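You operate a simulated robot arm through the tools that you are given. There is no shell and no other tool.

Carry out the task below with a simulated robot arm. There is one attempt and no reset: what you move stays moved.

## Task
Rewind the green ribbon on the turntable, peg the reel and clip it.

Only the result counts: the job must be done as asked and must still hold three seconds after the hand-in. Knocking over, shifting, dropping, spilling or breaking anything else fails it.

## Robot
A 6-joint arm with a two-finger gripper, fixed in place. Base frame: the origin is at the foot of the arm, x ahead of it, y to its left, z up; the work surface is at about z = 800. Units: mm, rad, N and s.
Its first joint turns from -2.897 to 2.897 rad. Payload 3.43 kg.
The tool frame sits at the grasp point between the pads (the TCP): z along the fingers, y along the line on which they close. The tips reach 20 mm beyond it. The gripper opens to 190 mm. The gripper's body begins 248 mm behind the TCP.
Orientation is that of the tool frame in the base frame, as a unit quaternion [x, y, z, w]. With the fingers straight down and closing along the base's y, the tool's x points along the base's -x, its y along +y and its z along -z.

## Interface
- The arm moves only by the tool send_rows. Its argument "targets" is text: rows parted by semicolons, each of 7 numbers parted by spaces: the turn, a rotation vector about the tool's x, y, z in degrees, then the shift along the tool's x, y, z in mm, then the opening, from 0 (shut) to 1 (fully open). In form: rx ry rz dx dy dz hand; .... A call has 1 to 20 rows; each row shifts and turns the commanded pose from where the row before left it, along the tool's axes as they then stand. Rows are played at 5 a second. More than 50 mm and 0.15 rad between two rows, or a gripper value outside its range, and nothing of the call is played. A pose out of reach is approached as far as the arm can. The call stops where the force on the tool passes 40 N (or 10 N more than at its start, if that is more) or the arm is blocked; 0.2 s more then pass. The fingers move at their own pace (about 45 mm/s each) and stop on an object; they squeeze with about 25 N. The grip force told is the motor's: it shows also when the fingers shut on nothing. Time passes only in rows, and 0.2 s behind the last, so rows that do not move let the fingers close. The reply holds the time, the measured pose of the TCP, the force on the tool along the base axes, the opening and the grip force, in the units named above and with some noise, with the torque about the TCP (base axes, N m) and any sound that the robot's microphone picked up.
- Cameras (640 x 400 px; columns grow to the right, rows downward): "scene" is fixed at [223.4, 650.9, 1388.4]; the picture's right is [-0.47, -0.88, 0.00], its down [-0.68, 0.36, -0.63] and it looks along [0.56, -0.30, -0.77] (base axes); focal length 219 px, centre (320, 200). "wrist" rides on the gripper at [70, -8, -288] in the tool frame; the picture's right is [0.12, 0.99, 0.00], its down [-0.96, 0.11, -0.25] and it looks along [-0.25, 0.03, 0.97] (tool axes); focal length 261 px, centre (320, 200). There is no depth. A picture from a camera that has moved, and an enlarged one, comes with that camera's place and axes in the base frame and with its lens. The place of the scene camera against the robot may be out by one fixed shift of up to 18 mm in any direction.
- camera(camera): a new picture of that camera. No time passes.
- raise_lower(by): slides the trunk up (or, below 0, down) by that many mm; the arm rides with it, the base frame stays. It gives what a move gives, with no picture.
- zoom(camera, box): a new picture of the part [left, top, right, bottom] of that camera's present view, enlarged. No time passes.
- hand_in(): hands the job in; it is judged then, once.

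Places have to be worked out from the pictures, the camera data and where the tool is seen. Open the gripper and draw the arm clear of the work before you hand the job in, unless the task says otherwise.

The tools are called after ">>>" by a JSON object that holds its "op" and its "data". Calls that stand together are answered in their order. send_rows: Moves the arm, as the interface text tells. Its arguments: {"type":"object","properties":{"targets":{"type":"string"}},"required":["targets"]} The other tools are called the same way: raise_lower (by) slides the trunk up or down; camera (camera) takes a picture; zoom (camera, box) takes an enlarged picture of a part of a camera's view; hand_in () hands the job in.

At the start:

```text
clock: 0.0
eef_pos: [843.1, 111.0, 1055.0]
ee_rot: [0.0, 1.0, 0.001, 0.0]
contact_force: [0.6, 0.1, 0.5]
wrist_torque: [-0.03, -0.01, 0.0]
width: 190.0
gripper_force: 0.0
trunk travel left (down, up): [-150.0, 90.0]
```

scene: 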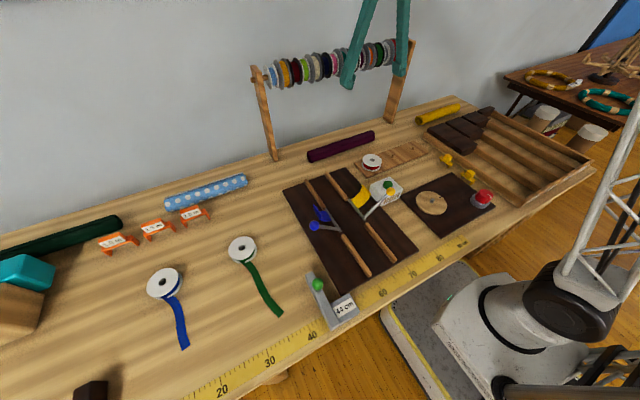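
wrist: 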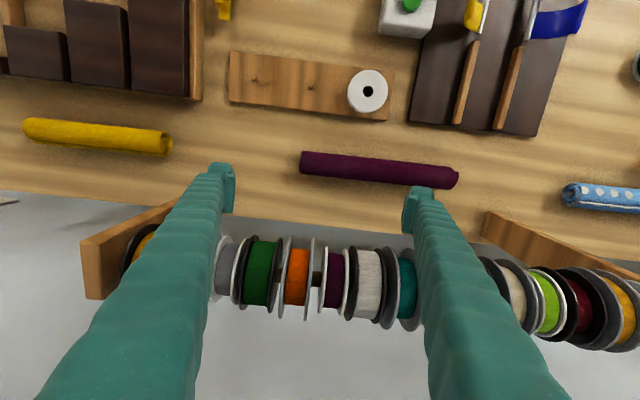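

I'll start by looking closely at the bench: the green ribbon reel, the turntable, the peg board and the clips.

>>> {"op": "zoom", "data": {"camera": "scene", "box": [200, 200, 400, 340]}}

>>> {"op": "zoom", "data": {"camera": "scene", "box": [340, 120, 520, 240]}}

>>> {"op": "zoom", "data": {"camera": "scene", "box": [270, 150, 430, 290]}}

>>> {"op": "zoom", "data": {"camera": "scene", "box": [80, 180, 280, 360]}}

>>> {"op": "zoom", "data": {"camera": "scene", "box": [0, 160, 240, 400]}}

>>> {"op": "zoom", "data": {"camera": "scene", "box": [400, 60, 640, 220]}}

```text
2.86 times, centred on (300, 270) of scene
camera zoom: at [223.4, 650.9, 1388.4], right [-0.47, -0.88, 0.0], down [-0.68, 0.36, -0.63], along [0.56, -0.3, -0.77], focal length 626 px, centre (377, 0)
```

zoom: 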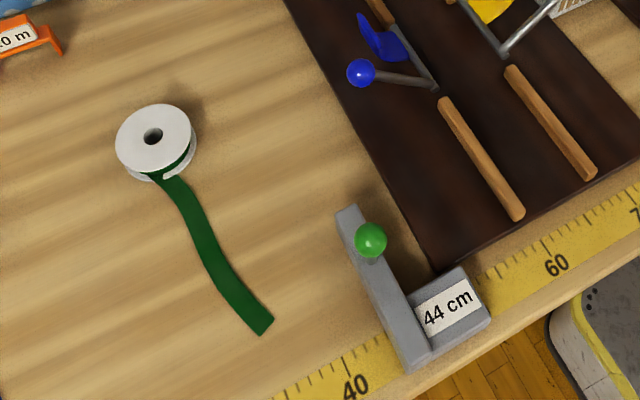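

```text
3.33 times, centred on (430, 180) of scene
camera zoom: at [223.4, 650.9, 1388.4], right [-0.47, -0.88, 0.0], down [-0.68, 0.36, -0.63], along [0.56, -0.3, -0.77], focal length 730 px, centre (-47, 267)
```

zoom: 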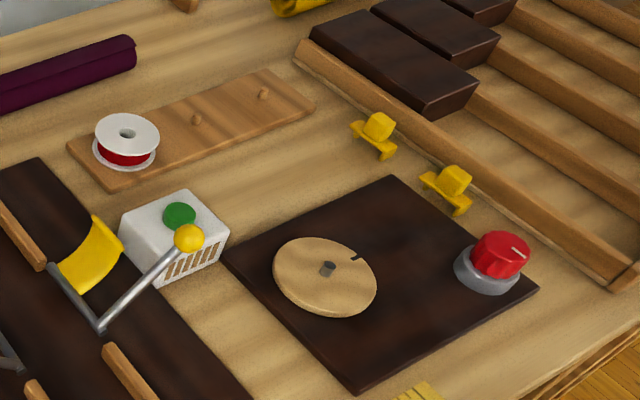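

```text
2.86 times, centred on (350, 220) of scene
camera zoom: at [223.4, 650.9, 1388.4], right [-0.47, -0.88, 0.0], down [-0.68, 0.36, -0.63], along [0.56, -0.3, -0.77], focal length 626 px, centre (234, 143)
```

zoom: 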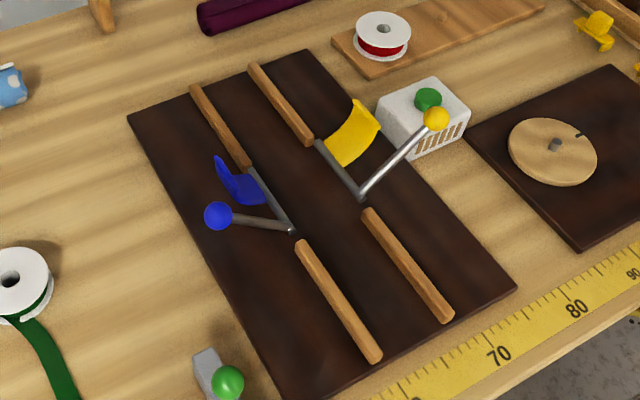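

```text
2.22 times, centred on (180, 270) of scene
camera zoom: at [223.4, 650.9, 1388.4], right [-0.47, -0.88, 0.0], down [-0.68, 0.36, -0.63], along [0.56, -0.3, -0.77], focal length 487 px, centre (631, 44)
```

zoom: 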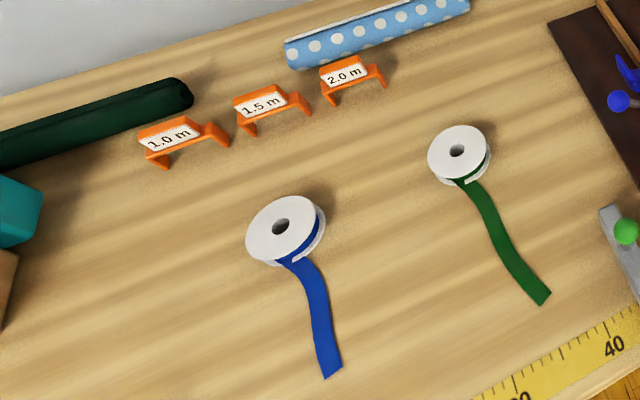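

```text
1.67 times, centred on (120, 280) of scene
camera zoom: at [223.4, 650.9, 1388.4], right [-0.47, -0.88, 0.0], down [-0.68, 0.36, -0.63], along [0.56, -0.3, -0.77], focal length 365 px, centre (653, 67)
```

zoom: 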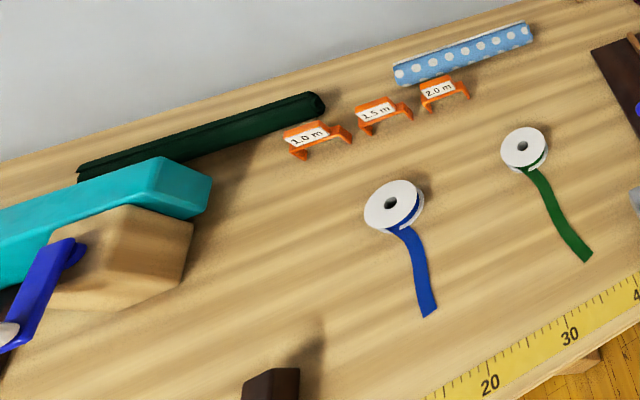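

```text
2.50 times, centred on (520, 140) of scene
camera zoom: at [223.4, 650.9, 1388.4], right [-0.47, -0.88, 0.0], down [-0.68, 0.36, -0.63], along [0.56, -0.3, -0.77], focal length 548 px, centre (-180, 350)
```

zoom: 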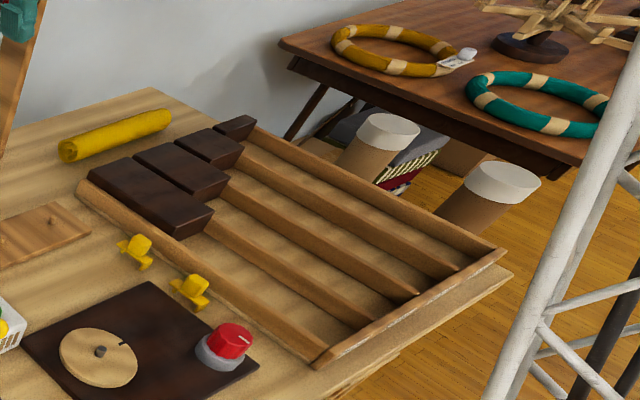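

The green reel looks to be at about (582, 708), with its tail running toward the robot. The turntable spindle is near (458, 98), the red knob near (386, -52), the free pegs near (704, 60) and (704, -47), and the yellow clips near (588, -122) and (482, -122). I'll draw the arm back, away from the rack, and look down with the wrist camera.

>>> {"op": "send_rows", "data": {"targets": "0 0 0 43 -8 0 1;0 0 0 43 -8 0 1;0 0 0 43 -8 0 1;0 0 0 43 -8 0 1;0 0 0 43 -8 0 1;0 0 0 43 -8 0 1;0 0 0 43 -8 0 1;0 0 0 43 -8 0 1;0 0 0 0 0 0 1"}}

>>> {"op": "camera", "data": {"camera": "wrist"}}

>>> {"op": "camera", "data": {"camera": "scene"}}

```text
clock: 2.0
eef_pos: [498.9, 47.9, 1054.9]
ee_rot: [0.001, 1.0, 0.0, 0.001]
contact_force: [-0.1, -1.1, -0.2]
wrist_torque: [-0.03, 0.01, 0.07]
width: 190.1
gripper_force: 0.1
trunk travel left (down, up): [-150.0, 90.0]
```

```text
taken
camera wrist: at [427.3, 39.4, 1342.6], right [-0.12, 0.99, 0.0], down [0.96, 0.11, 0.25], along [0.25, 0.03, -0.97], focal length 261 px, centre (320, 200)
```

wrist: 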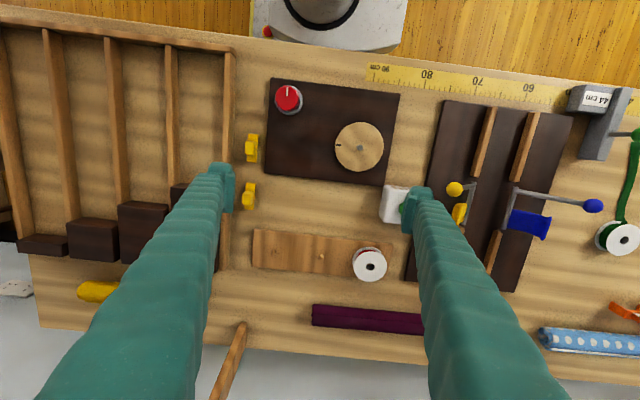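

```text
taken
```

scene: 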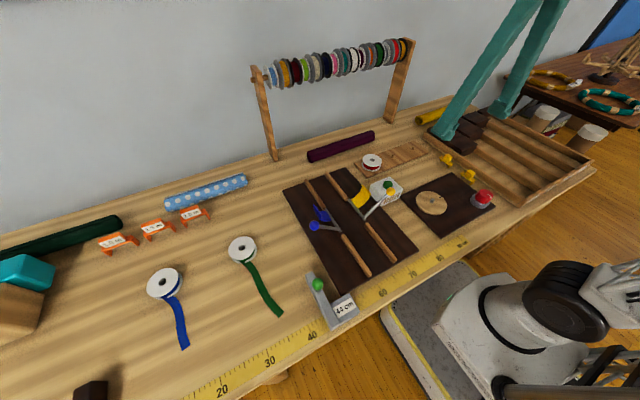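

The wrist view shows the turntable, the knob, the clips and the peg board. I'll enlarge the key parts of it.

>>> {"op": "zoom", "data": {"camera": "wrist", "box": [255, 70, 415, 190]}}

>>> {"op": "zoom", "data": {"camera": "wrist", "box": [225, 120, 305, 220]}}

>>> {"op": "zoom", "data": {"camera": "wrist", "box": [235, 215, 405, 295]}}

>>> {"op": "zoom", "data": {"camera": "wrist", "box": [540, 70, 640, 270]}}

>>> {"op": "zoom", "data": {"camera": "wrist", "box": [370, 60, 640, 320]}}

```text
3.33 times, centred on (335, 130) of wrist
camera zoom: at [427.3, 39.4, 1342.6], right [-0.12, 0.99, 0.0], down [0.96, 0.11, 0.25], along [0.25, 0.03, -0.97], focal length 869 px, centre (270, 433)
```

zoom: 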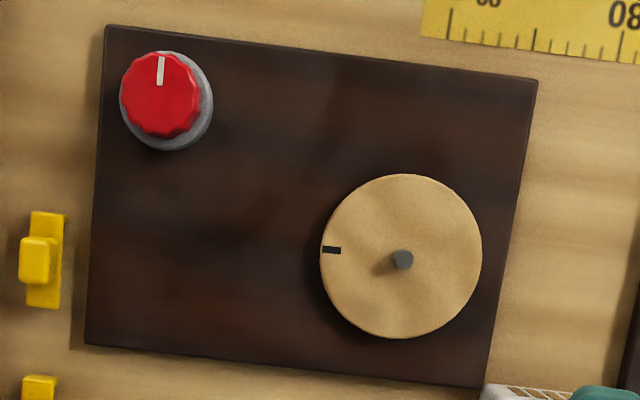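

```text
4.00 times, centred on (265, 170) of wrist
camera zoom: at [427.3, 39.4, 1342.6], right [-0.12, 0.99, 0.0], down [0.96, 0.11, 0.25], along [0.25, 0.03, -0.97], focal length 1043 px, centre (540, 320)
```

zoom: 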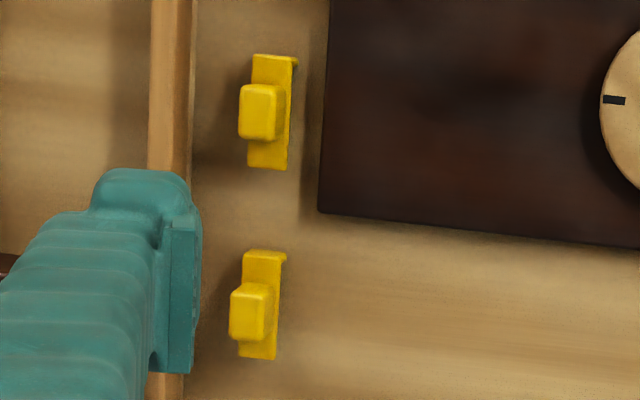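

```text
3.76 times, centred on (320, 255) of wrist
camera zoom: at [427.3, 39.4, 1342.6], right [-0.12, 0.99, 0.0], down [0.96, 0.11, 0.25], along [0.25, 0.03, -0.97], focal length 981 px, centre (320, -7)
```

zoom: 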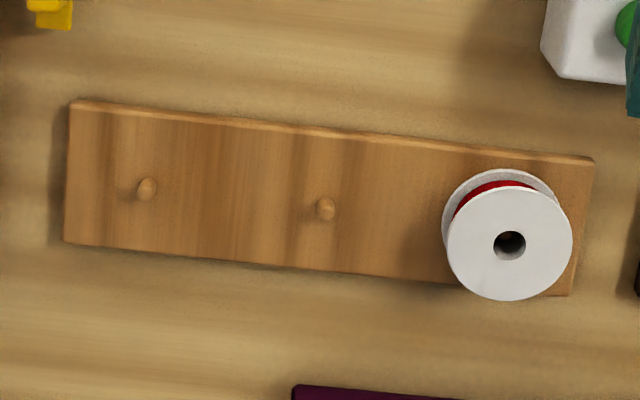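

```text
2.00 times, centred on (590, 170) of wrist
camera zoom: at [427.3, 39.4, 1342.6], right [-0.12, 0.99, 0.0], down [0.96, 0.11, 0.25], along [0.25, 0.03, -0.97], focal length 521 px, centre (-220, 260)
```

zoom: 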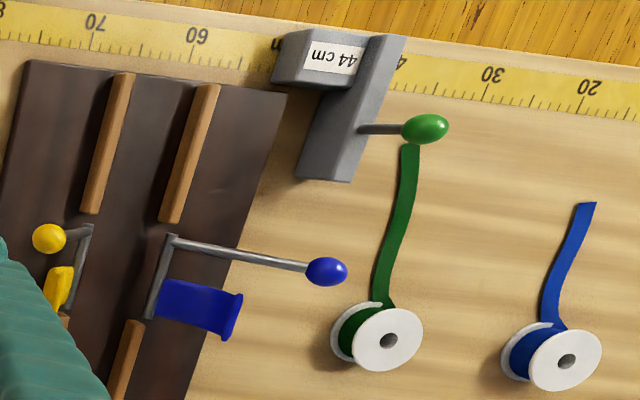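

```text
1.54 times, centred on (505, 190) of wrist
camera zoom: at [427.3, 39.4, 1342.6], right [-0.12, 0.99, 0.0], down [0.96, 0.11, 0.25], along [0.25, 0.03, -0.97], focal length 401 px, centre (35, 215)
```

zoom: 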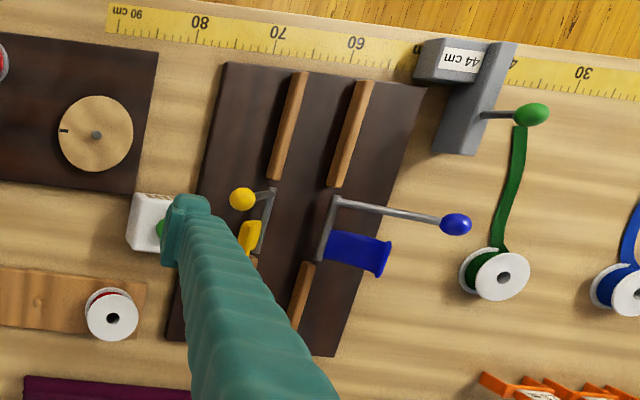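

The spindle seems to be near (446, 119), the pegs near (690, 74) and (690, -30), and the reel hole about 18 mm wide. I need to understand the clips, the knob and the tail better, so I'll enlarge those further.

>>> {"op": "zoom", "data": {"camera": "scene", "box": [430, 145, 490, 190]}}

>>> {"op": "zoom", "data": {"camera": "scene", "box": [405, 170, 505, 235]}}

>>> {"op": "zoom", "data": {"camera": "scene", "box": [220, 225, 290, 320]}}

>>> {"op": "zoom", "data": {"camera": "scene", "box": [350, 135, 440, 195]}}

>>> {"op": "zoom", "data": {"camera": "wrist", "box": [235, 125, 275, 215]}}

>>> {"op": "zoom", "data": {"camera": "wrist", "box": [585, 200, 640, 265]}}

```text
8.89 times, centred on (460, 168) of scene
camera zoom: at [223.4, 650.9, 1388.4], right [-0.47, -0.88, 0.0], down [-0.68, 0.36, -0.63], along [0.56, -0.3, -0.77], focal length 1948 px, centre (-924, 489)
```

zoom: 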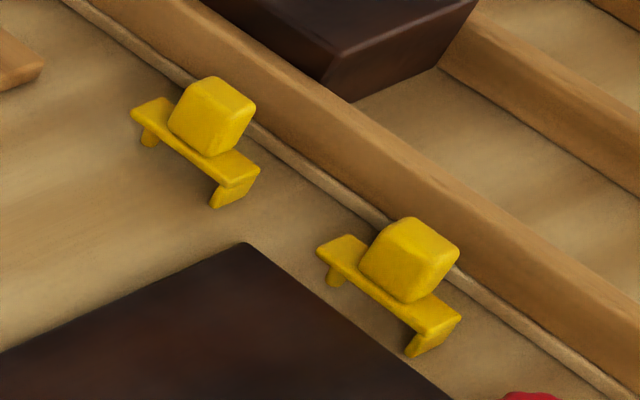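

```text
6.15 times, centred on (455, 202) of scene
camera zoom: at [223.4, 650.9, 1388.4], right [-0.47, -0.88, 0.0], down [-0.68, 0.36, -0.63], along [0.56, -0.3, -0.77], focal length 1349 px, centre (-511, 185)
```

zoom: 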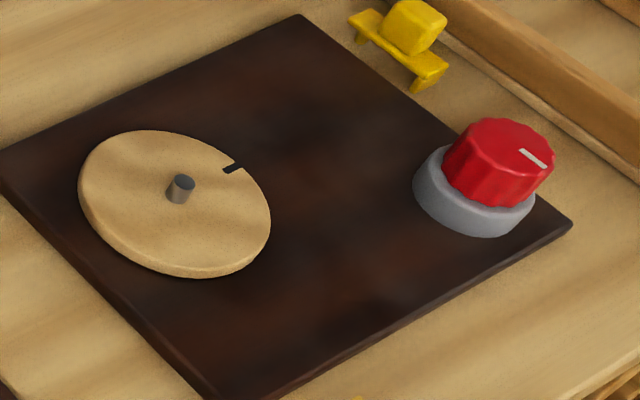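

```text
4.21 times, centred on (255, 272) of scene
camera zoom: at [223.4, 650.9, 1388.4], right [-0.47, -0.88, 0.0], down [-0.68, 0.36, -0.63], along [0.56, -0.3, -0.77], focal length 923 px, centre (594, -105)
```

zoom: 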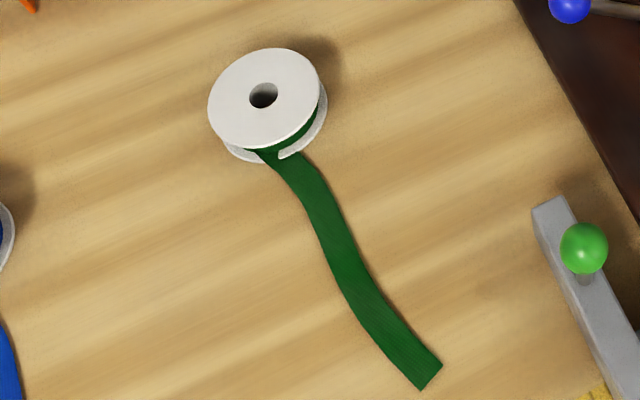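

```text
6.67 times, centred on (395, 165) of scene
camera zoom: at [223.4, 650.9, 1388.4], right [-0.47, -0.88, 0.0], down [-0.68, 0.36, -0.63], along [0.56, -0.3, -0.77], focal length 1461 px, centre (-180, 433)
```

zoom: 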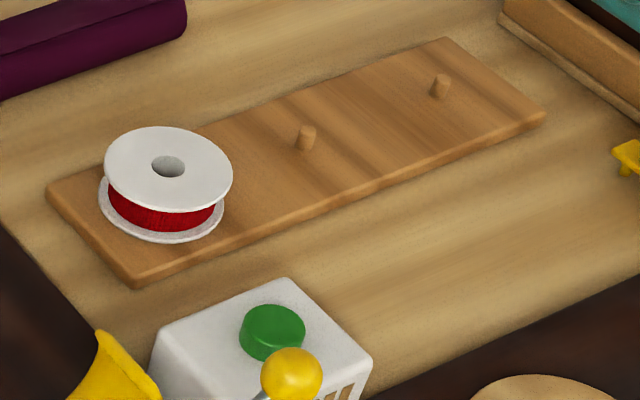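

```text
4.44 times, centred on (255, 170) of wrist
camera zoom: at [427.3, 39.4, 1342.6], right [-0.12, 0.99, 0.0], down [0.96, 0.11, 0.25], along [0.25, 0.03, -0.97], focal length 1158 px, centre (609, 333)
```

zoom: 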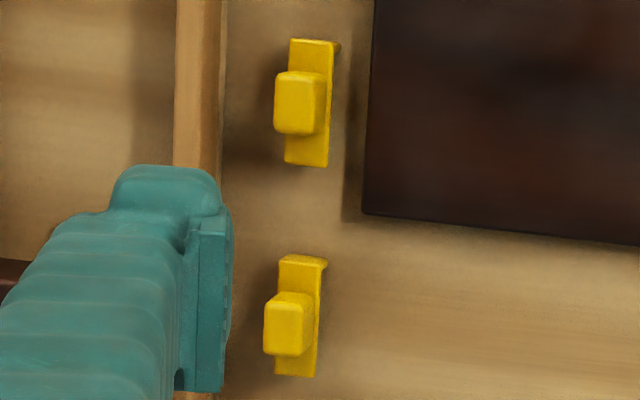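

```text
6.15 times, centred on (612, 232) of wrist
camera zoom: at [427.3, 39.4, 1342.6], right [-0.12, 0.99, 0.0], down [0.96, 0.11, 0.25], along [0.25, 0.03, -0.97], focal length 1604 px, centre (-1480, 0)
```

zoom: 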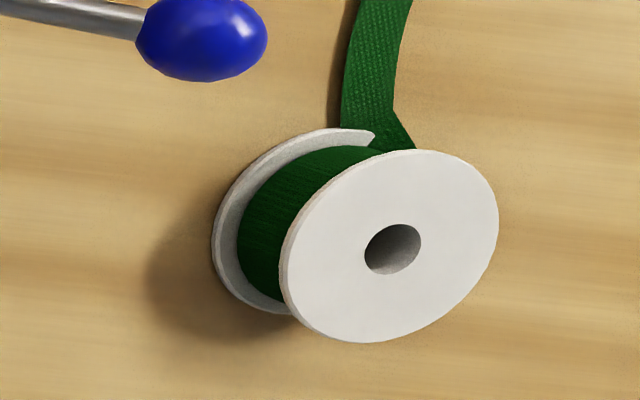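

Each clip looks like a staple, about 55 mm long, with short legs at both ends and a block handle. I'll turn the wrist and tilt it to see the clips side-on before planning further.

>>> {"op": "send_rows", "data": {"targets": "0 0 8 0 0 0 1;0 0 8 0 0 0 1;0 0 8 0 0 0 1;0 0 8 0 0 0 1;0 0 8 0 0 0 1;0 0 8 0 0 0 1;0 0 8 0 0 0 1;0 0 8 0 0 0 1;0 0 8 0 0 0 1;0 0 8 0 0 0 1;0 0 8 0 0 0 1;0 0 2 0 0 0 1;0 0 0 -20 13 20 1;0 -7 0 -20 13 20 1;0 -7 0 -21 13 20 1;0 -7 0 0 0 20 1;0 -7 0 0 0 20 1;0 0 0 0 0 0 1"}}

>>> {"op": "camera", "data": {"camera": "wrist"}}

```text
clock: 5.8
eef_pos: [538.5, -27.8, 959.2]
ee_rot: [0.686, 0.686, -0.172, 0.171]
contact_force: [0.1, 0.0, -0.3]
wrist_torque: [0.04, -0.02, 0.01]
width: 189.9
gripper_force: 0.1
trunk travel left (down, up): [-150.0, 90.0]
```

```text
taken
camera wrist: at [531.3, 169.3, 1181.3], right [0.99, 0.1, -0.06], down [0.11, -0.73, 0.67], along [0.03, -0.67, -0.74], focal length 261 px, centre (320, 200)
```

wrist: 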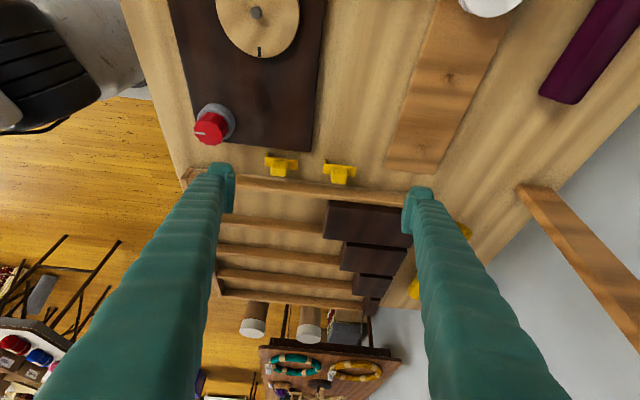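

The picture is upside-down but useful. I'll zoom in on the clips, the knob and the peg board.

>>> {"op": "zoom", "data": {"camera": "wrist", "box": [255, 140, 365, 195]}}

>>> {"op": "zoom", "data": {"camera": "wrist", "box": [180, 0, 310, 155]}}

>>> {"op": "zoom", "data": {"camera": "wrist", "box": [385, 0, 535, 160]}}

```text
5.82 times, centred on (310, 168) of wrist
camera zoom: at [531.3, 169.3, 1181.3], right [0.99, 0.1, -0.06], down [0.11, -0.73, 0.67], along [0.03, -0.67, -0.74], focal length 1516 px, centre (378, 389)
```

zoom: 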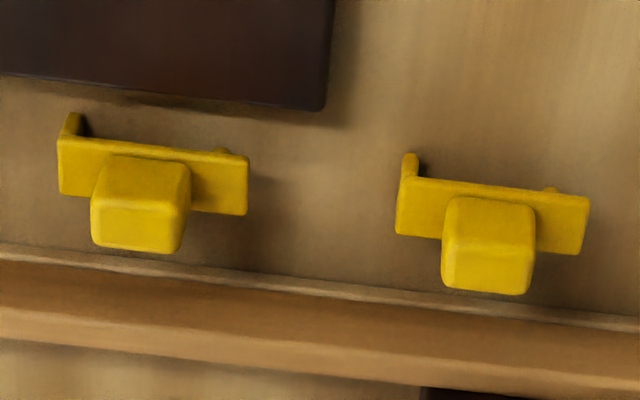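

```text
2.58 times, centred on (245, 78) of wrist
camera zoom: at [531.3, 169.3, 1181.3], right [0.99, 0.1, -0.06], down [0.11, -0.73, 0.67], along [0.03, -0.67, -0.74], focal length 673 px, centre (514, 516)
```

zoom: 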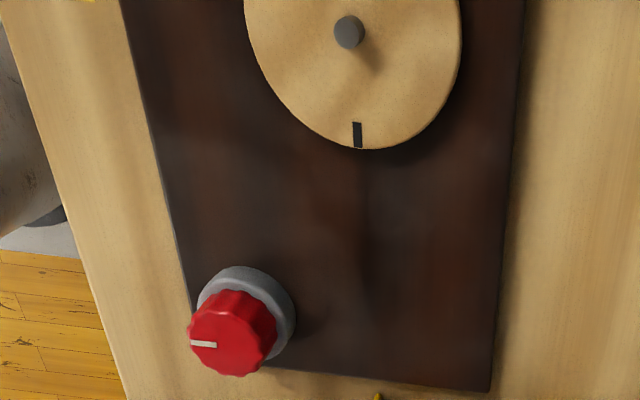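

```text
2.50 times, centred on (460, 80) of wrist
camera zoom: at [531.3, 169.3, 1181.3], right [0.99, 0.1, -0.06], down [0.11, -0.73, 0.67], along [0.03, -0.67, -0.74], focal length 652 px, centre (-30, 500)
```

zoom: 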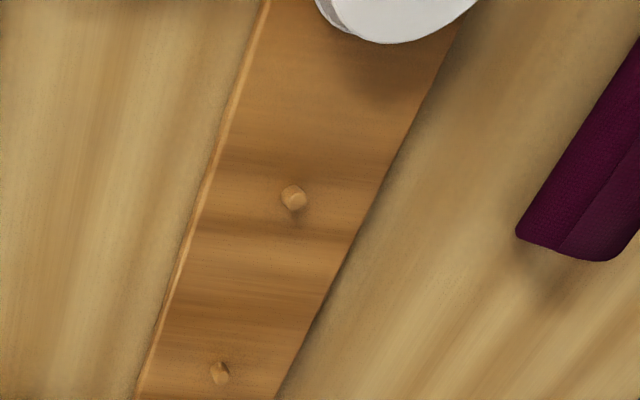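

Each clip has a wide hook leg at its robot-side end and a narrow pin at the other end. The pin should go in the reel hole and the leg over the rim. From the tail's exit, the reel should wind clockwise seen from above. I'll now untilt, rotate back and move toward the green reel.

>>> {"op": "send_rows", "data": {"targets": "0 7 0 0 0 -25 0.65;0 7 0 0 0 -25 0.65;0 7 0 0 0 -25 0.65;0 7 0 0 0 -25 0.65;0 0 -8 0 0 0 0.65;0 0 -8 0 0 0 0.65;0 0 -8 0 0 0 0.65;0 0 -8 0 0 0 0.65;0 0 -8 0 0 0 0.65;0 0 -8 0 0 0 0.65;0 0 -8 0 0 0 0.65;0 0 -8 0 0 0 0.65;0 0 -8 0 0 0 0.65;0 0 -8 0 0 0 0.65;0 0 -8 0 0 0 0.65;0 0 -2 0 0 0 0.65;0 0 0 0 0 0 0.65"}}

```text
clock: 9.4
eef_pos: [539.4, 0.9, 1055.8]
ee_rot: [0.0, 1.0, 0.0, 0.0]
contact_force: [0.0, 0.3, 0.5]
wrist_torque: [0.02, 0.05, 0.0]
width: 123.4
gripper_force: 0.1
trunk travel left (down, up): [-150.0, 90.0]
```

The tool is level again at (539, 1, 1056). Now I'll move across at this height to above the green reel.

>>> {"op": "send_rows", "data": {"targets": "0 0 0 0 46 0 0.65;0 0 0 0 46 0 0.65;0 0 0 0 46 0 0.65;0 0 0 0 46 0 0.65;0 0 0 0 46 0 0.65;0 0 0 0 46 0 0.65;0 0 0 0 46 0 0.65;0 0 0 0 46 0 0.65;0 0 0 0 46 0 0.65;0 0 0 0 46 0 0.65;0 0 0 0 46 0 0.65;0 0 0 0 46 0 0.65;0 0 0 0 46 0 0.65;0 0 0 0 46 0 0.65;0 0 0 0 46 0 0.65;0 0 0 0 0 0 0.65"}}

>>> {"op": "camera", "data": {"camera": "wrist"}}

>>> {"op": "camera", "data": {"camera": "scene"}}

```text
clock: 12.8
eef_pos: [537.9, 693.0, 1053.5]
ee_rot: [0.002, 1.0, -0.001, 0.0]
contact_force: [1.4, 1.1, -1.0]
wrist_torque: [-0.08, 0.06, 0.01]
width: 123.3
gripper_force: 0.2
trunk travel left (down, up): [-150.0, 90.0]
```

```text
taken
camera wrist: at [468.3, 684.3, 1341.9], right [-0.12, 0.99, 0.0], down [0.96, 0.11, 0.25], along [0.25, 0.03, -0.97], focal length 261 px, centre (320, 200)
```

wrist: 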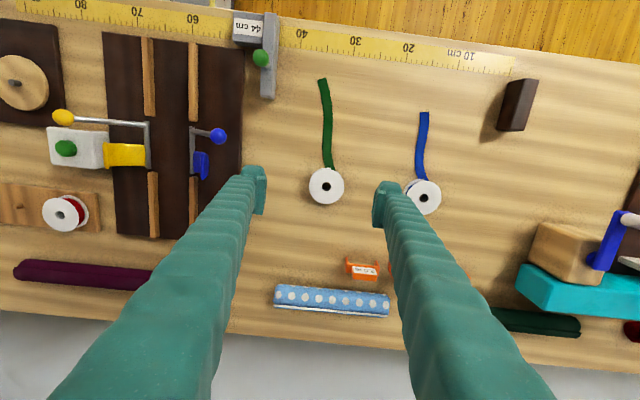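

```text
taken
```

scene: 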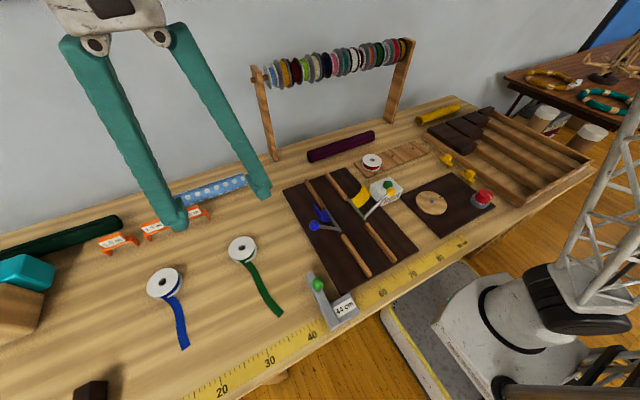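

>>> {"op": "zoom", "data": {"camera": "wrist", "box": [285, 70, 375, 220]}}

>>> {"op": "zoom", "data": {"camera": "wrist", "box": [295, 155, 359, 210]}}

```text
2.67 times, centred on (330, 145) of wrist
camera zoom: at [468.3, 684.3, 1341.9], right [-0.12, 0.99, 0.0], down [0.96, 0.11, 0.25], along [0.25, 0.03, -0.97], focal length 695 px, centre (293, 347)
```

zoom: 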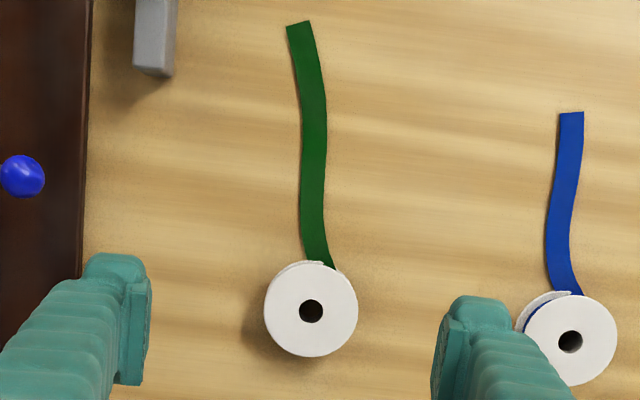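

```text
7.27 times, centred on (327, 182) of wrist
camera zoom: at [468.3, 684.3, 1341.9], right [-0.12, 0.99, 0.0], down [0.96, 0.11, 0.25], along [0.25, 0.03, -0.97], focal length 1896 px, centre (269, 327)
```

zoom: 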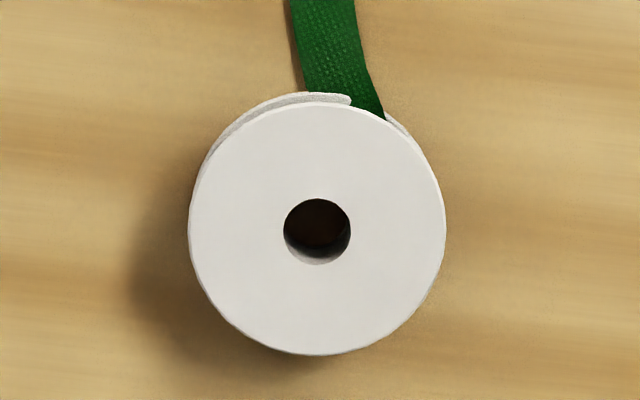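

The reel hole measures at (572, 710). I'll centre over it and descend part of the way, with the fingers straddling it along y so they avoid the tail.

>>> {"op": "send_rows", "data": {"targets": "0 0 0 -17 8.5 0 0.65;0 0 0 -17 8.5 0 0.65;0 0 0 0 0 45 0.65;0 0 0 0 0 45 0.65;0 0 0 0 0 40 0.65;0 0 0 0 0 30 0.65;0 0 0 0 0 0 0.65;0 0 0 0 0 0 0.65"}}

>>> {"op": "camera", "data": {"camera": "wrist"}}

>>> {"op": "zoom", "data": {"camera": "wrist", "box": [220, 70, 420, 210]}}

```text
clock: 14.6
eef_pos: [571.1, 707.5, 892.9]
ee_rot: [-0.001, 1.0, 0.0, 0.0]
contact_force: [-0.1, -0.4, 0.3]
wrist_torque: [-0.01, -0.01, -0.01]
width: 123.0
gripper_force: 0.0
trunk travel left (down, up): [-150.0, 90.0]
```

```text
taken
camera wrist: at [501.1, 699.2, 1181.0], right [-0.12, 0.99, 0.0], down [0.96, 0.11, 0.25], along [0.25, 0.03, -0.97], focal length 261 px, centre (320, 200)
```

wrist: 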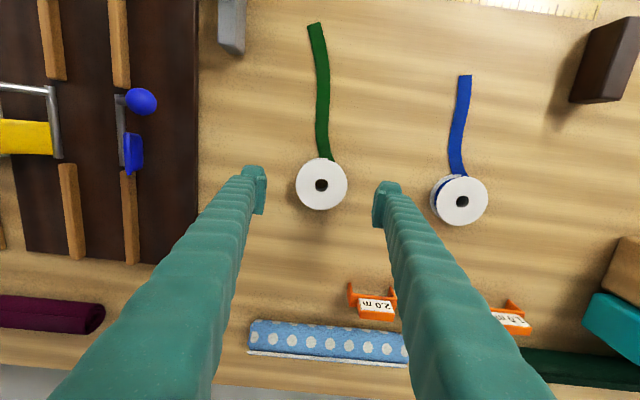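

```text
2.86 times, centred on (320, 140) of wrist
camera zoom: at [501.1, 699.2, 1181.0], right [-0.12, 0.99, 0.0], down [0.96, 0.11, 0.25], along [0.25, 0.03, -0.97], focal length 745 px, centre (320, 371)
```

zoom: 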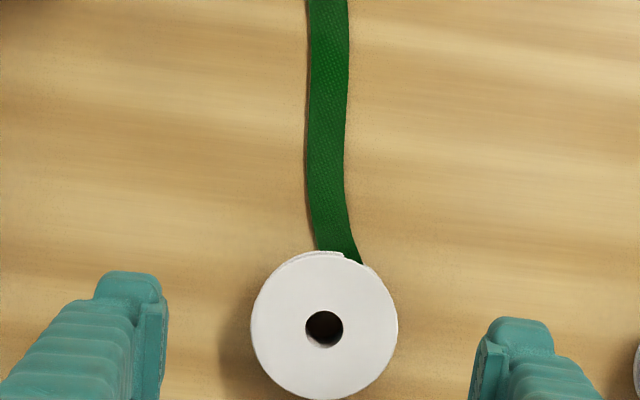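

The reel is at (570.5, 709.4) and the TCP is within 2 mm of that. I'll descend so the pads span the reel's height, then check forces before closing.

>>> {"op": "send_rows", "data": {"targets": "0 0 0 0.6 1.9 25 0.65;0 0 0 0 0 25 0.65;0 0 0 0 0 15 0.65;0 0 0 0 0 4 0.65;0 0 0 0 0 0 0.65"}}

>>> {"op": "camera", "data": {"camera": "wrist"}}

>>> {"op": "zoom", "data": {"camera": "wrist", "box": [240, 110, 400, 210]}}

>>> {"op": "zoom", "data": {"camera": "scene", "box": [180, 200, 300, 280]}}

```text
clock: 15.8
eef_pos: [572.6, 710.6, 824.0]
ee_rot: [-0.001, 1.0, 0.001, 0.0]
contact_force: [0.3, 0.5, -0.7]
wrist_torque: [-0.01, 0.02, 0.02]
width: 123.3
gripper_force: 0.1
trunk travel left (down, up): [-150.0, 90.0]
```

```text
taken
camera wrist: at [501.1, 702.2, 1112.7], right [-0.12, 0.99, 0.0], down [0.96, 0.11, 0.25], along [0.25, 0.03, -0.97], focal length 261 px, centre (320, 200)
```

wrist: 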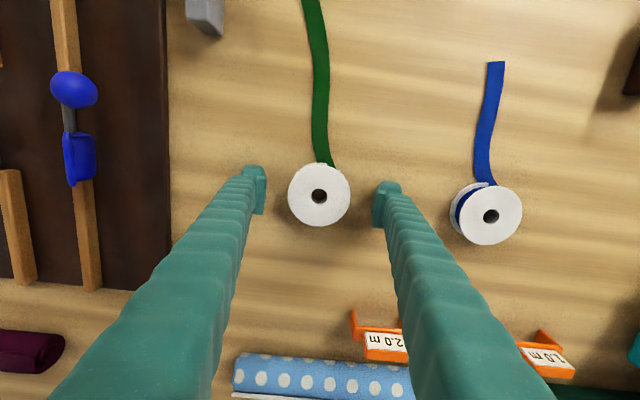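

```text
4.00 times, centred on (320, 160) of wrist
camera zoom: at [501.1, 702.2, 1112.7], right [-0.12, 0.99, 0.0], down [0.96, 0.11, 0.25], along [0.25, 0.03, -0.97], focal length 1043 px, centre (320, 360)
```

zoom: 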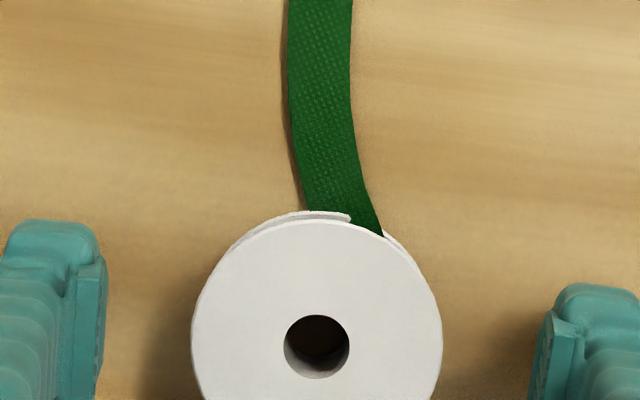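

```text
5.00 times, centred on (240, 240) of scene
camera zoom: at [223.4, 650.9, 1388.4], right [-0.47, -0.88, 0.0], down [-0.68, 0.36, -0.63], along [0.56, -0.3, -0.77], focal length 1096 px, centre (720, 0)
```

zoom: 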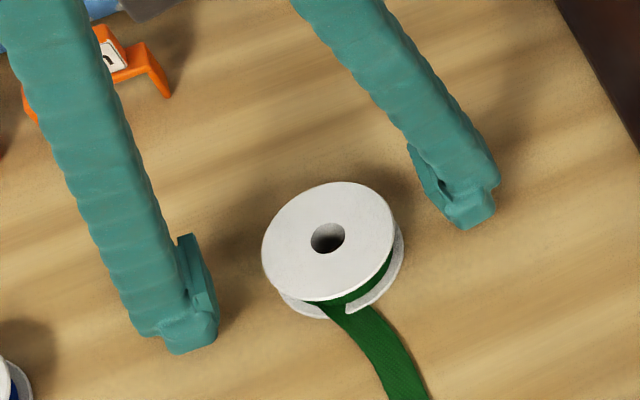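

The TCP is at (572.6, 710.6, 824) and the reel centre at about (571.5, 709.7), so it's well centred. Closing on the flanges.

>>> {"op": "send_rows", "data": {"targets": "0 0 0 0 0 0 0.36;0 0 0 0 0 0 0.36;0 0 0 0 0 0 0.36;0 0 0 0 0 0 0.3;0 0 0 0 0 0 0.3;0 0 0 0 0 0 0.3;0 0 0 0 0 0 0.3"}}

>>> {"op": "zoom", "data": {"camera": "wrist", "box": [240, 110, 400, 230]}}

>>> {"op": "zoom", "data": {"camera": "scene", "box": [180, 200, 300, 320]}}

```text
clock: 17.4
eef_pos: [571.8, 710.4, 825.0]
ee_rot: [0.0, 1.0, 0.0, 0.0]
contact_force: [0.0, -0.3, 1.4]
wrist_torque: [0.02, 0.01, -0.03]
width: 70.1
gripper_force: 24.6
trunk travel left (down, up): [-150.0, 90.0]
```

```text
3.33 times, centred on (320, 170) of wrist
camera zoom: at [501.1, 702.2, 1112.9], right [-0.12, 0.99, 0.0], down [0.96, 0.11, 0.25], along [0.25, 0.03, -0.97], focal length 869 px, centre (320, 300)
```

zoom: 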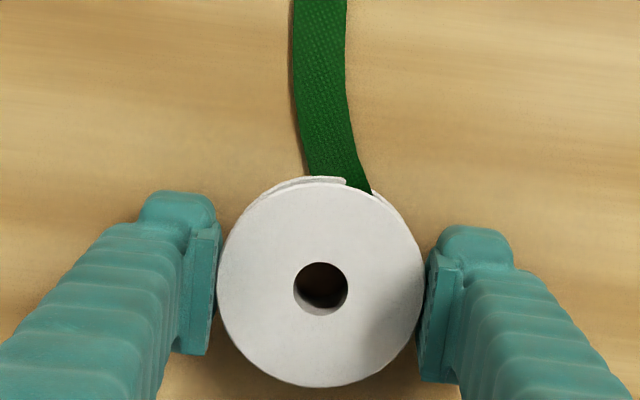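

```text
3.33 times, centred on (240, 260) of scene
camera zoom: at [223.4, 650.9, 1388.4], right [-0.47, -0.88, 0.0], down [-0.68, 0.36, -0.63], along [0.56, -0.3, -0.77], focal length 730 px, centre (587, 0)
```

zoom: 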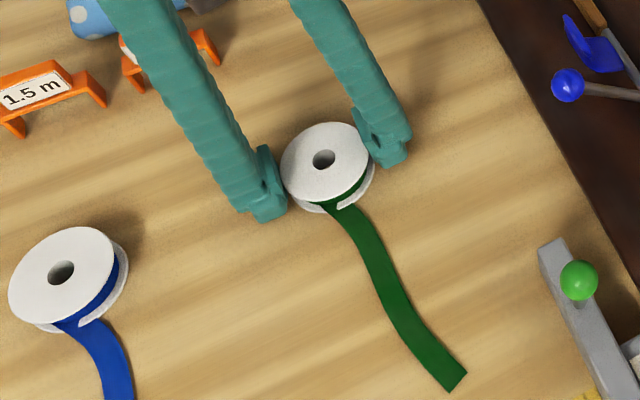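

The grip holds at 70 mm width and 24.6 N. I'll lift 40 mm and check how the reel and tail behave.

>>> {"op": "send_rows", "data": {"targets": "0 0 0 0 0 -10 0.3;0 0 0 0 0 -15 0.3;0 0 0 0 0 -15 0.3;0 0 0 0 0 0 0.3"}}

>>> {"op": "zoom", "data": {"camera": "wrist", "box": [220, 0, 420, 230]}}

>>> {"op": "zoom", "data": {"camera": "scene", "box": [180, 200, 300, 320]}}

```text
clock: 18.4
eef_pos: [571.9, 709.6, 865.3]
ee_rot: [0.0, 1.0, 0.0, 0.0]
contact_force: [-0.9, -0.5, -0.7]
wrist_torque: [0.01, 0.0, 0.04]
width: 69.9
gripper_force: 25.7
trunk travel left (down, up): [-150.0, 90.0]
```

```text
1.74 times, centred on (320, 115) of wrist
camera zoom: at [501.5, 701.5, 1153.0], right [-0.12, 0.99, 0.0], down [0.96, 0.11, 0.25], along [0.25, 0.03, -0.97], focal length 453 px, centre (320, 348)
```

zoom: 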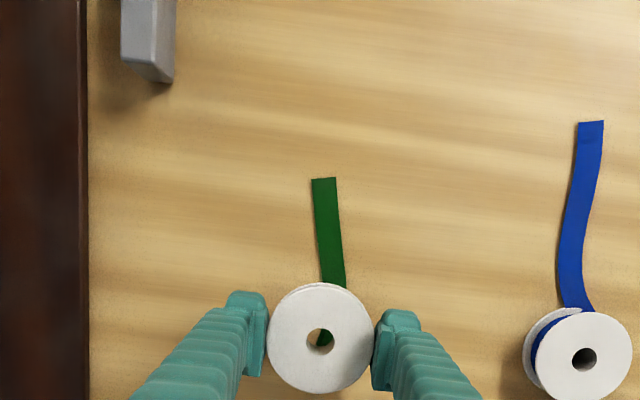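

```text
3.33 times, centred on (240, 260) of scene
camera zoom: at [223.4, 650.9, 1388.4], right [-0.47, -0.88, 0.0], down [-0.68, 0.36, -0.63], along [0.56, -0.3, -0.77], focal length 730 px, centre (587, 0)
```

zoom: 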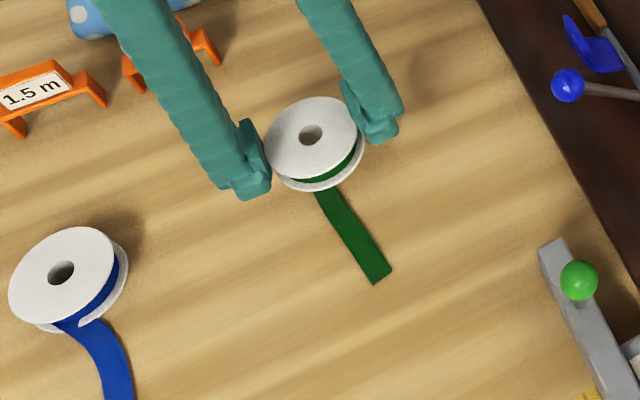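

The tail hangs freely under the reel, so I'll carry it high. I'll lift to about z = 1065 here, then rise further while travelling toward the turntable.

>>> {"op": "send_rows", "data": {"targets": "0 0 0 0 0 -40 0.3;0 0 0 0 0 -40 0.3;0 0 0 0 0 -40 0.3;0 0 0 0 0 -40 0.3;0 0 0 0 0 -40 0.3;0 0 0 9 -20 -20 0.3;0 0 0 9 -20 -20 0.3;0 0 0 9 -20 -20 0.3;0 0 0 9 -20 -20 0.3;0 0 0 0 0 0 0.3"}}

>>> {"op": "camera", "data": {"camera": "wrist"}}

>>> {"op": "camera", "data": {"camera": "scene"}}

```text
clock: 20.6
eef_pos: [535.9, 628.8, 1144.6]
ee_rot: [0.001, 1.0, -0.001, 0.0]
contact_force: [0.6, -1.0, 0.3]
wrist_torque: [0.06, -0.01, 0.01]
width: 69.9
gripper_force: 25.3
trunk travel left (down, up): [-150.0, 90.0]
```

```text
taken
camera wrist: at [465.2, 620.2, 1433.0], right [-0.12, 0.99, 0.0], down [0.96, 0.11, 0.25], along [0.25, 0.03, -0.97], focal length 261 px, centre (320, 200)
```

wrist: 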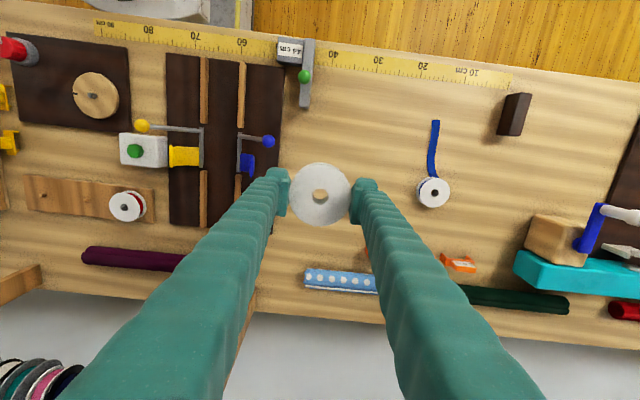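

```text
taken
```

scene: 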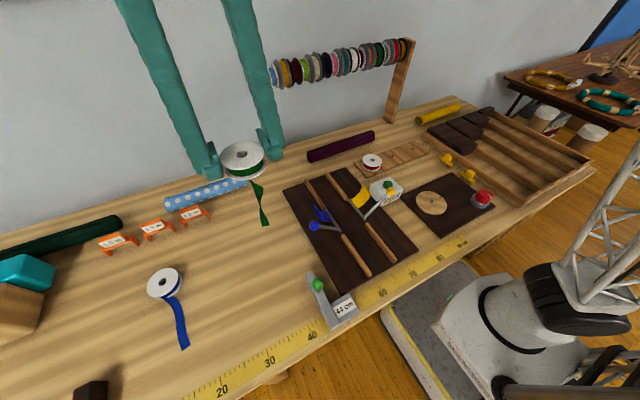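

The tail hangs about 150 mm, well clear of the cutters. Continuing to above the turntable.

>>> {"op": "send_rows", "data": {"targets": "0 0 0 8.2 -46.4 0 0.3;0 0 0 8.2 -46.4 0 0.3;0 0 0 8.2 -46.4 0 0.3;0 0 0 8.2 -46.4 0 0.3;0 0 0 8.2 -46.4 0 0.3;0 0 0 8.2 -46.4 0 0.3;0 0 0 8.2 -46.4 0 0.3;0 0 0 8.2 -46.4 0 0.3;0 0 0 8.2 -46.4 0 0.3;0 0 0 8.2 -46.4 0 0.3;0 0 0 8.2 -46.4 0 0.3;0 0 0 0 0 0 0.3;0 0 0 0 0 0 0.3"}}

>>> {"op": "camera", "data": {"camera": "wrist"}}

>>> {"op": "camera", "data": {"camera": "scene"}}

```text
clock: 23.4
eef_pos: [446.0, 117.2, 1143.1]
ee_rot: [-0.001, 1.0, 0.001, 0.0]
contact_force: [-0.3, 0.3, -0.4]
wrist_torque: [-0.05, 0.0, -0.02]
width: 69.7
gripper_force: 25.3
trunk travel left (down, up): [-150.0, 90.0]
```

```text
taken
camera wrist: at [376.3, 109.5, 1431.8], right [-0.12, 0.99, 0.0], down [0.96, 0.11, 0.25], along [0.25, 0.03, -0.97], focal length 261 px, centre (320, 200)
```

wrist: 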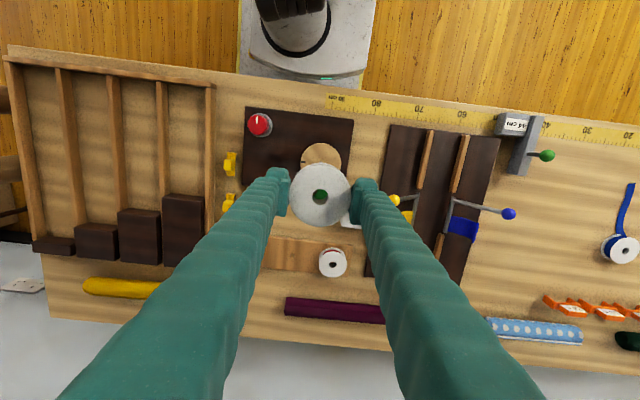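

```text
taken
```

scene: 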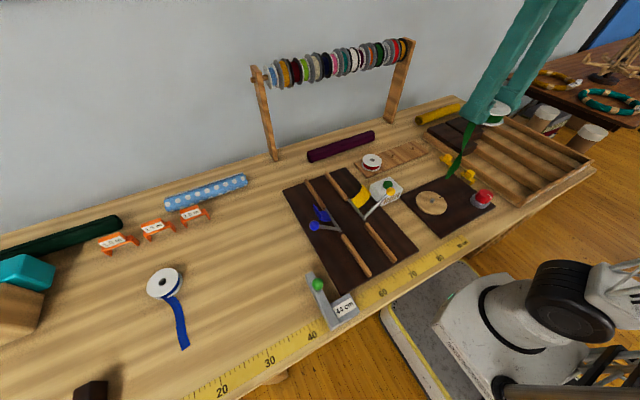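

The reel currently hides the spindle from the wrist camera. I'll shift 70 mm in +x, staying high, so I can measure the spindle with the same camera that shows the reel in the grip.

>>> {"op": "send_rows", "data": {"targets": "0 0 0 -35 0 0 0.3;0 0 0 -35 0 0 0.3;0 0 0 0 0 0 0.3;0 0 0 0 0 0 0.3"}}

>>> {"op": "zoom", "data": {"camera": "wrist", "box": [230, 80, 390, 180]}}

>>> {"op": "zoom", "data": {"camera": "wrist", "box": [270, 150, 370, 240]}}

>>> {"op": "zoom", "data": {"camera": "scene", "box": [400, 90, 540, 230]}}

```text
clock: 24.4
eef_pos: [515.5, 117.6, 1145.6]
ee_rot: [0.0, 1.0, 0.0, -0.001]
contact_force: [0.5, 0.1, -0.9]
wrist_torque: [-0.03, 0.01, 0.03]
width: 69.6
gripper_force: 24.7
trunk travel left (down, up): [-150.0, 90.0]
```

```text
4.00 times, centred on (310, 130) of wrist
camera zoom: at [445.0, 109.6, 1433.1], right [-0.12, 0.99, 0.0], down [0.96, 0.11, 0.25], along [0.25, 0.03, -0.97], focal length 1043 px, centre (360, 480)
```

zoom: 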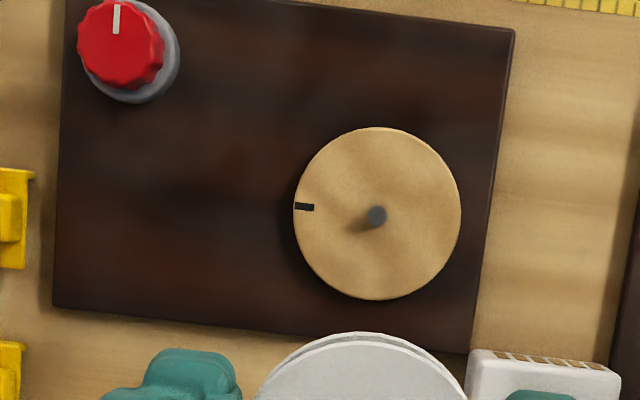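

```text
4.44 times, centred on (320, 195) of wrist
camera zoom: at [445.0, 109.6, 1433.1], right [-0.12, 0.99, 0.0], down [0.96, 0.11, 0.25], along [0.25, 0.03, -0.97], focal length 1158 px, centre (320, 222)
```

zoom: 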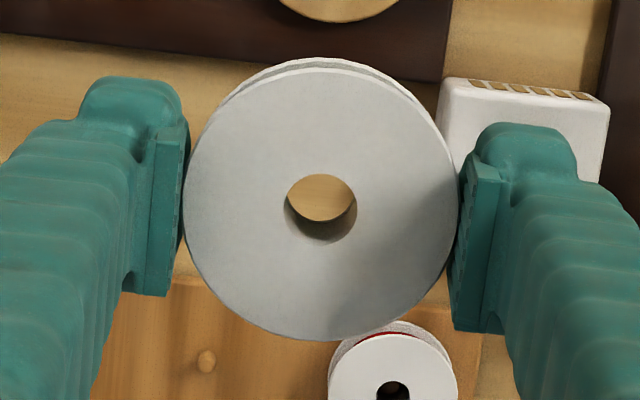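

```text
2.86 times, centred on (470, 160) of scene
camera zoom: at [223.4, 650.9, 1388.4], right [-0.47, -0.88, 0.0], down [-0.68, 0.36, -0.63], along [0.56, -0.3, -0.77], focal length 626 px, centre (-109, 314)
```

zoom: 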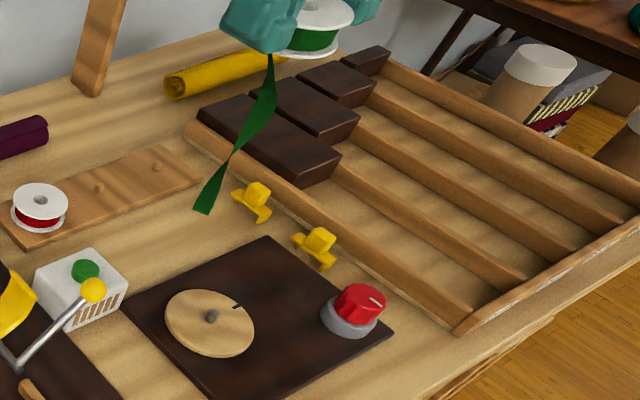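

The spindle measures at (446.7, 119.5), and the reel centre sits within about 1 mm of the TCP. I'll go over the spindle and lower to about z = 885, then look again.

>>> {"op": "send_rows", "data": {"targets": "0 0 0 35 1 0 0.3;0 0 0 34 1 0 0.3;0 0 0 0 0 45 0.3;0 0 0 0 0 45 0.3;0 0 0 0 0 45 0.3;0 0 0 0 0 45 0.3;0 0 0 0 0 45 0.3;0 0 0 0 0 30 0.3;0 0 0 0 0 0 0.3;0 0 0 0 0 0 0.3"}}

>>> {"op": "camera", "data": {"camera": "wrist"}}

>>> {"op": "zoom", "data": {"camera": "scene", "box": [380, 130, 520, 230]}}

>>> {"op": "zoom", "data": {"camera": "wrist", "box": [270, 150, 370, 240]}}

```text
clock: 26.6
eef_pos: [446.6, 122.5, 890.9]
ee_rot: [0.001, 1.0, 0.0, 0.0]
contact_force: [-0.3, -0.7, -1.3]
wrist_torque: [-0.02, 0.04, 0.02]
width: 69.8
gripper_force: 25.1
trunk travel left (down, up): [-150.0, 90.0]
```

```text
taken
camera wrist: at [376.2, 114.1, 1178.9], right [-0.12, 0.99, 0.0], down [0.96, 0.11, 0.25], along [0.25, 0.03, -0.97], focal length 261 px, centre (320, 200)
```

wrist: 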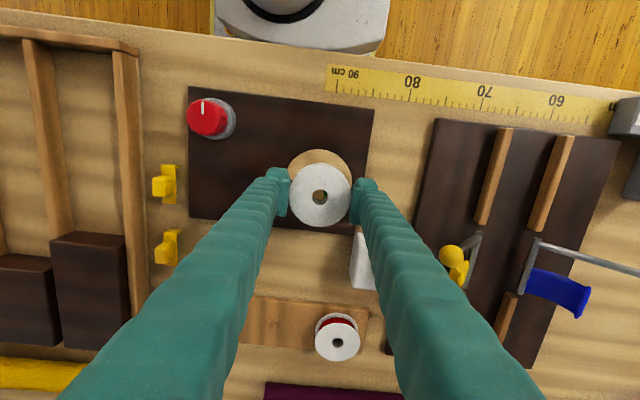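

```text
4.00 times, centred on (450, 180) of scene
camera zoom: at [223.4, 650.9, 1388.4], right [-0.47, -0.88, 0.0], down [-0.68, 0.36, -0.63], along [0.56, -0.3, -0.77], focal length 877 px, centre (-200, 280)
```

zoom: 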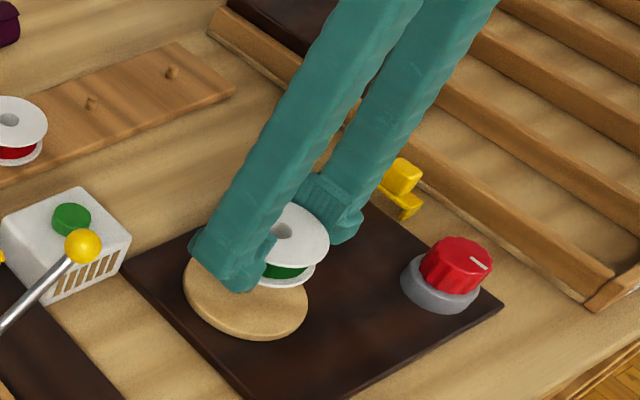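

```text
4.44 times, centred on (320, 195) of wrist
camera zoom: at [376.2, 114.1, 1178.9], right [-0.12, 0.99, 0.0], down [0.96, 0.11, 0.25], along [0.25, 0.03, -0.97], focal length 1158 px, centre (320, 222)
```

zoom: 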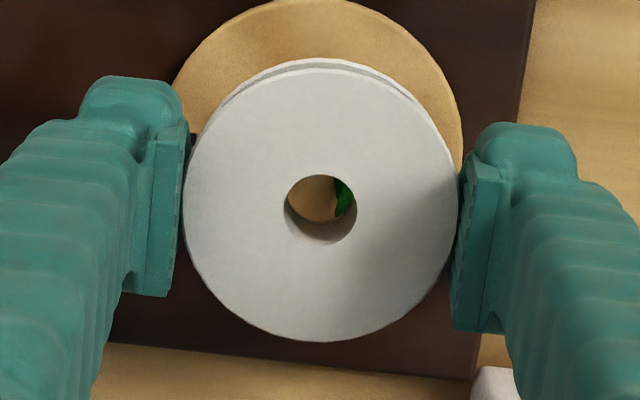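

I need a settled reading to refine the alignment, and I want to see where the tail is. I'll hold one step and look again.

>>> {"op": "send_rows", "data": {"targets": "0 0 0 0 0 0 0.3;0 0 0 0 0 0 0.3;0 0 0 0 0 0 0.3;0 0 0 0 0 0 0.3;0 0 0 0 0 0 0.3"}}

>>> {"op": "zoom", "data": {"camera": "wrist", "box": [260, 120, 380, 240]}}

>>> {"op": "zoom", "data": {"camera": "scene", "box": [400, 160, 500, 230]}}

```text
clock: 27.8
eef_pos: [445.6, 123.0, 891.1]
ee_rot: [0.0, 1.0, 0.0, 0.0]
contact_force: [-0.2, -0.3, -0.8]
wrist_torque: [-0.01, 0.0, -0.01]
width: 69.7
gripper_force: 24.8
trunk travel left (down, up): [-150.0, 90.0]
```

```text
3.33 times, centred on (320, 180) of wrist
camera zoom: at [376.2, 114.1, 1179.0], right [-0.12, 0.99, 0.0], down [0.96, 0.11, 0.25], along [0.25, 0.03, -0.97], focal length 869 px, centre (320, 267)
```

zoom: 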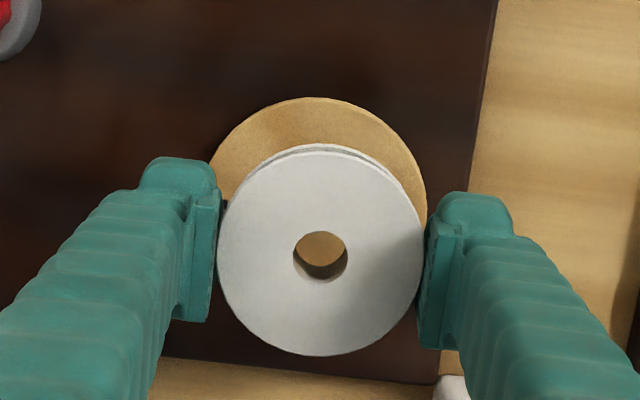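

```text
5.71 times, centred on (450, 195) of scene
camera zoom: at [223.4, 650.9, 1388.4], right [-0.47, -0.88, 0.0], down [-0.68, 0.36, -0.63], along [0.56, -0.3, -0.77], focal length 1252 px, centre (-423, 229)
```

zoom: 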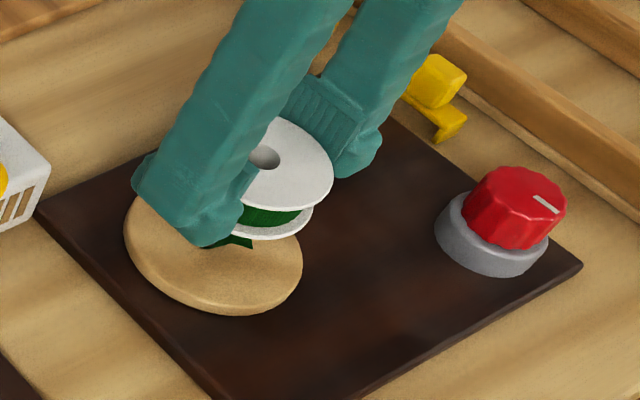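

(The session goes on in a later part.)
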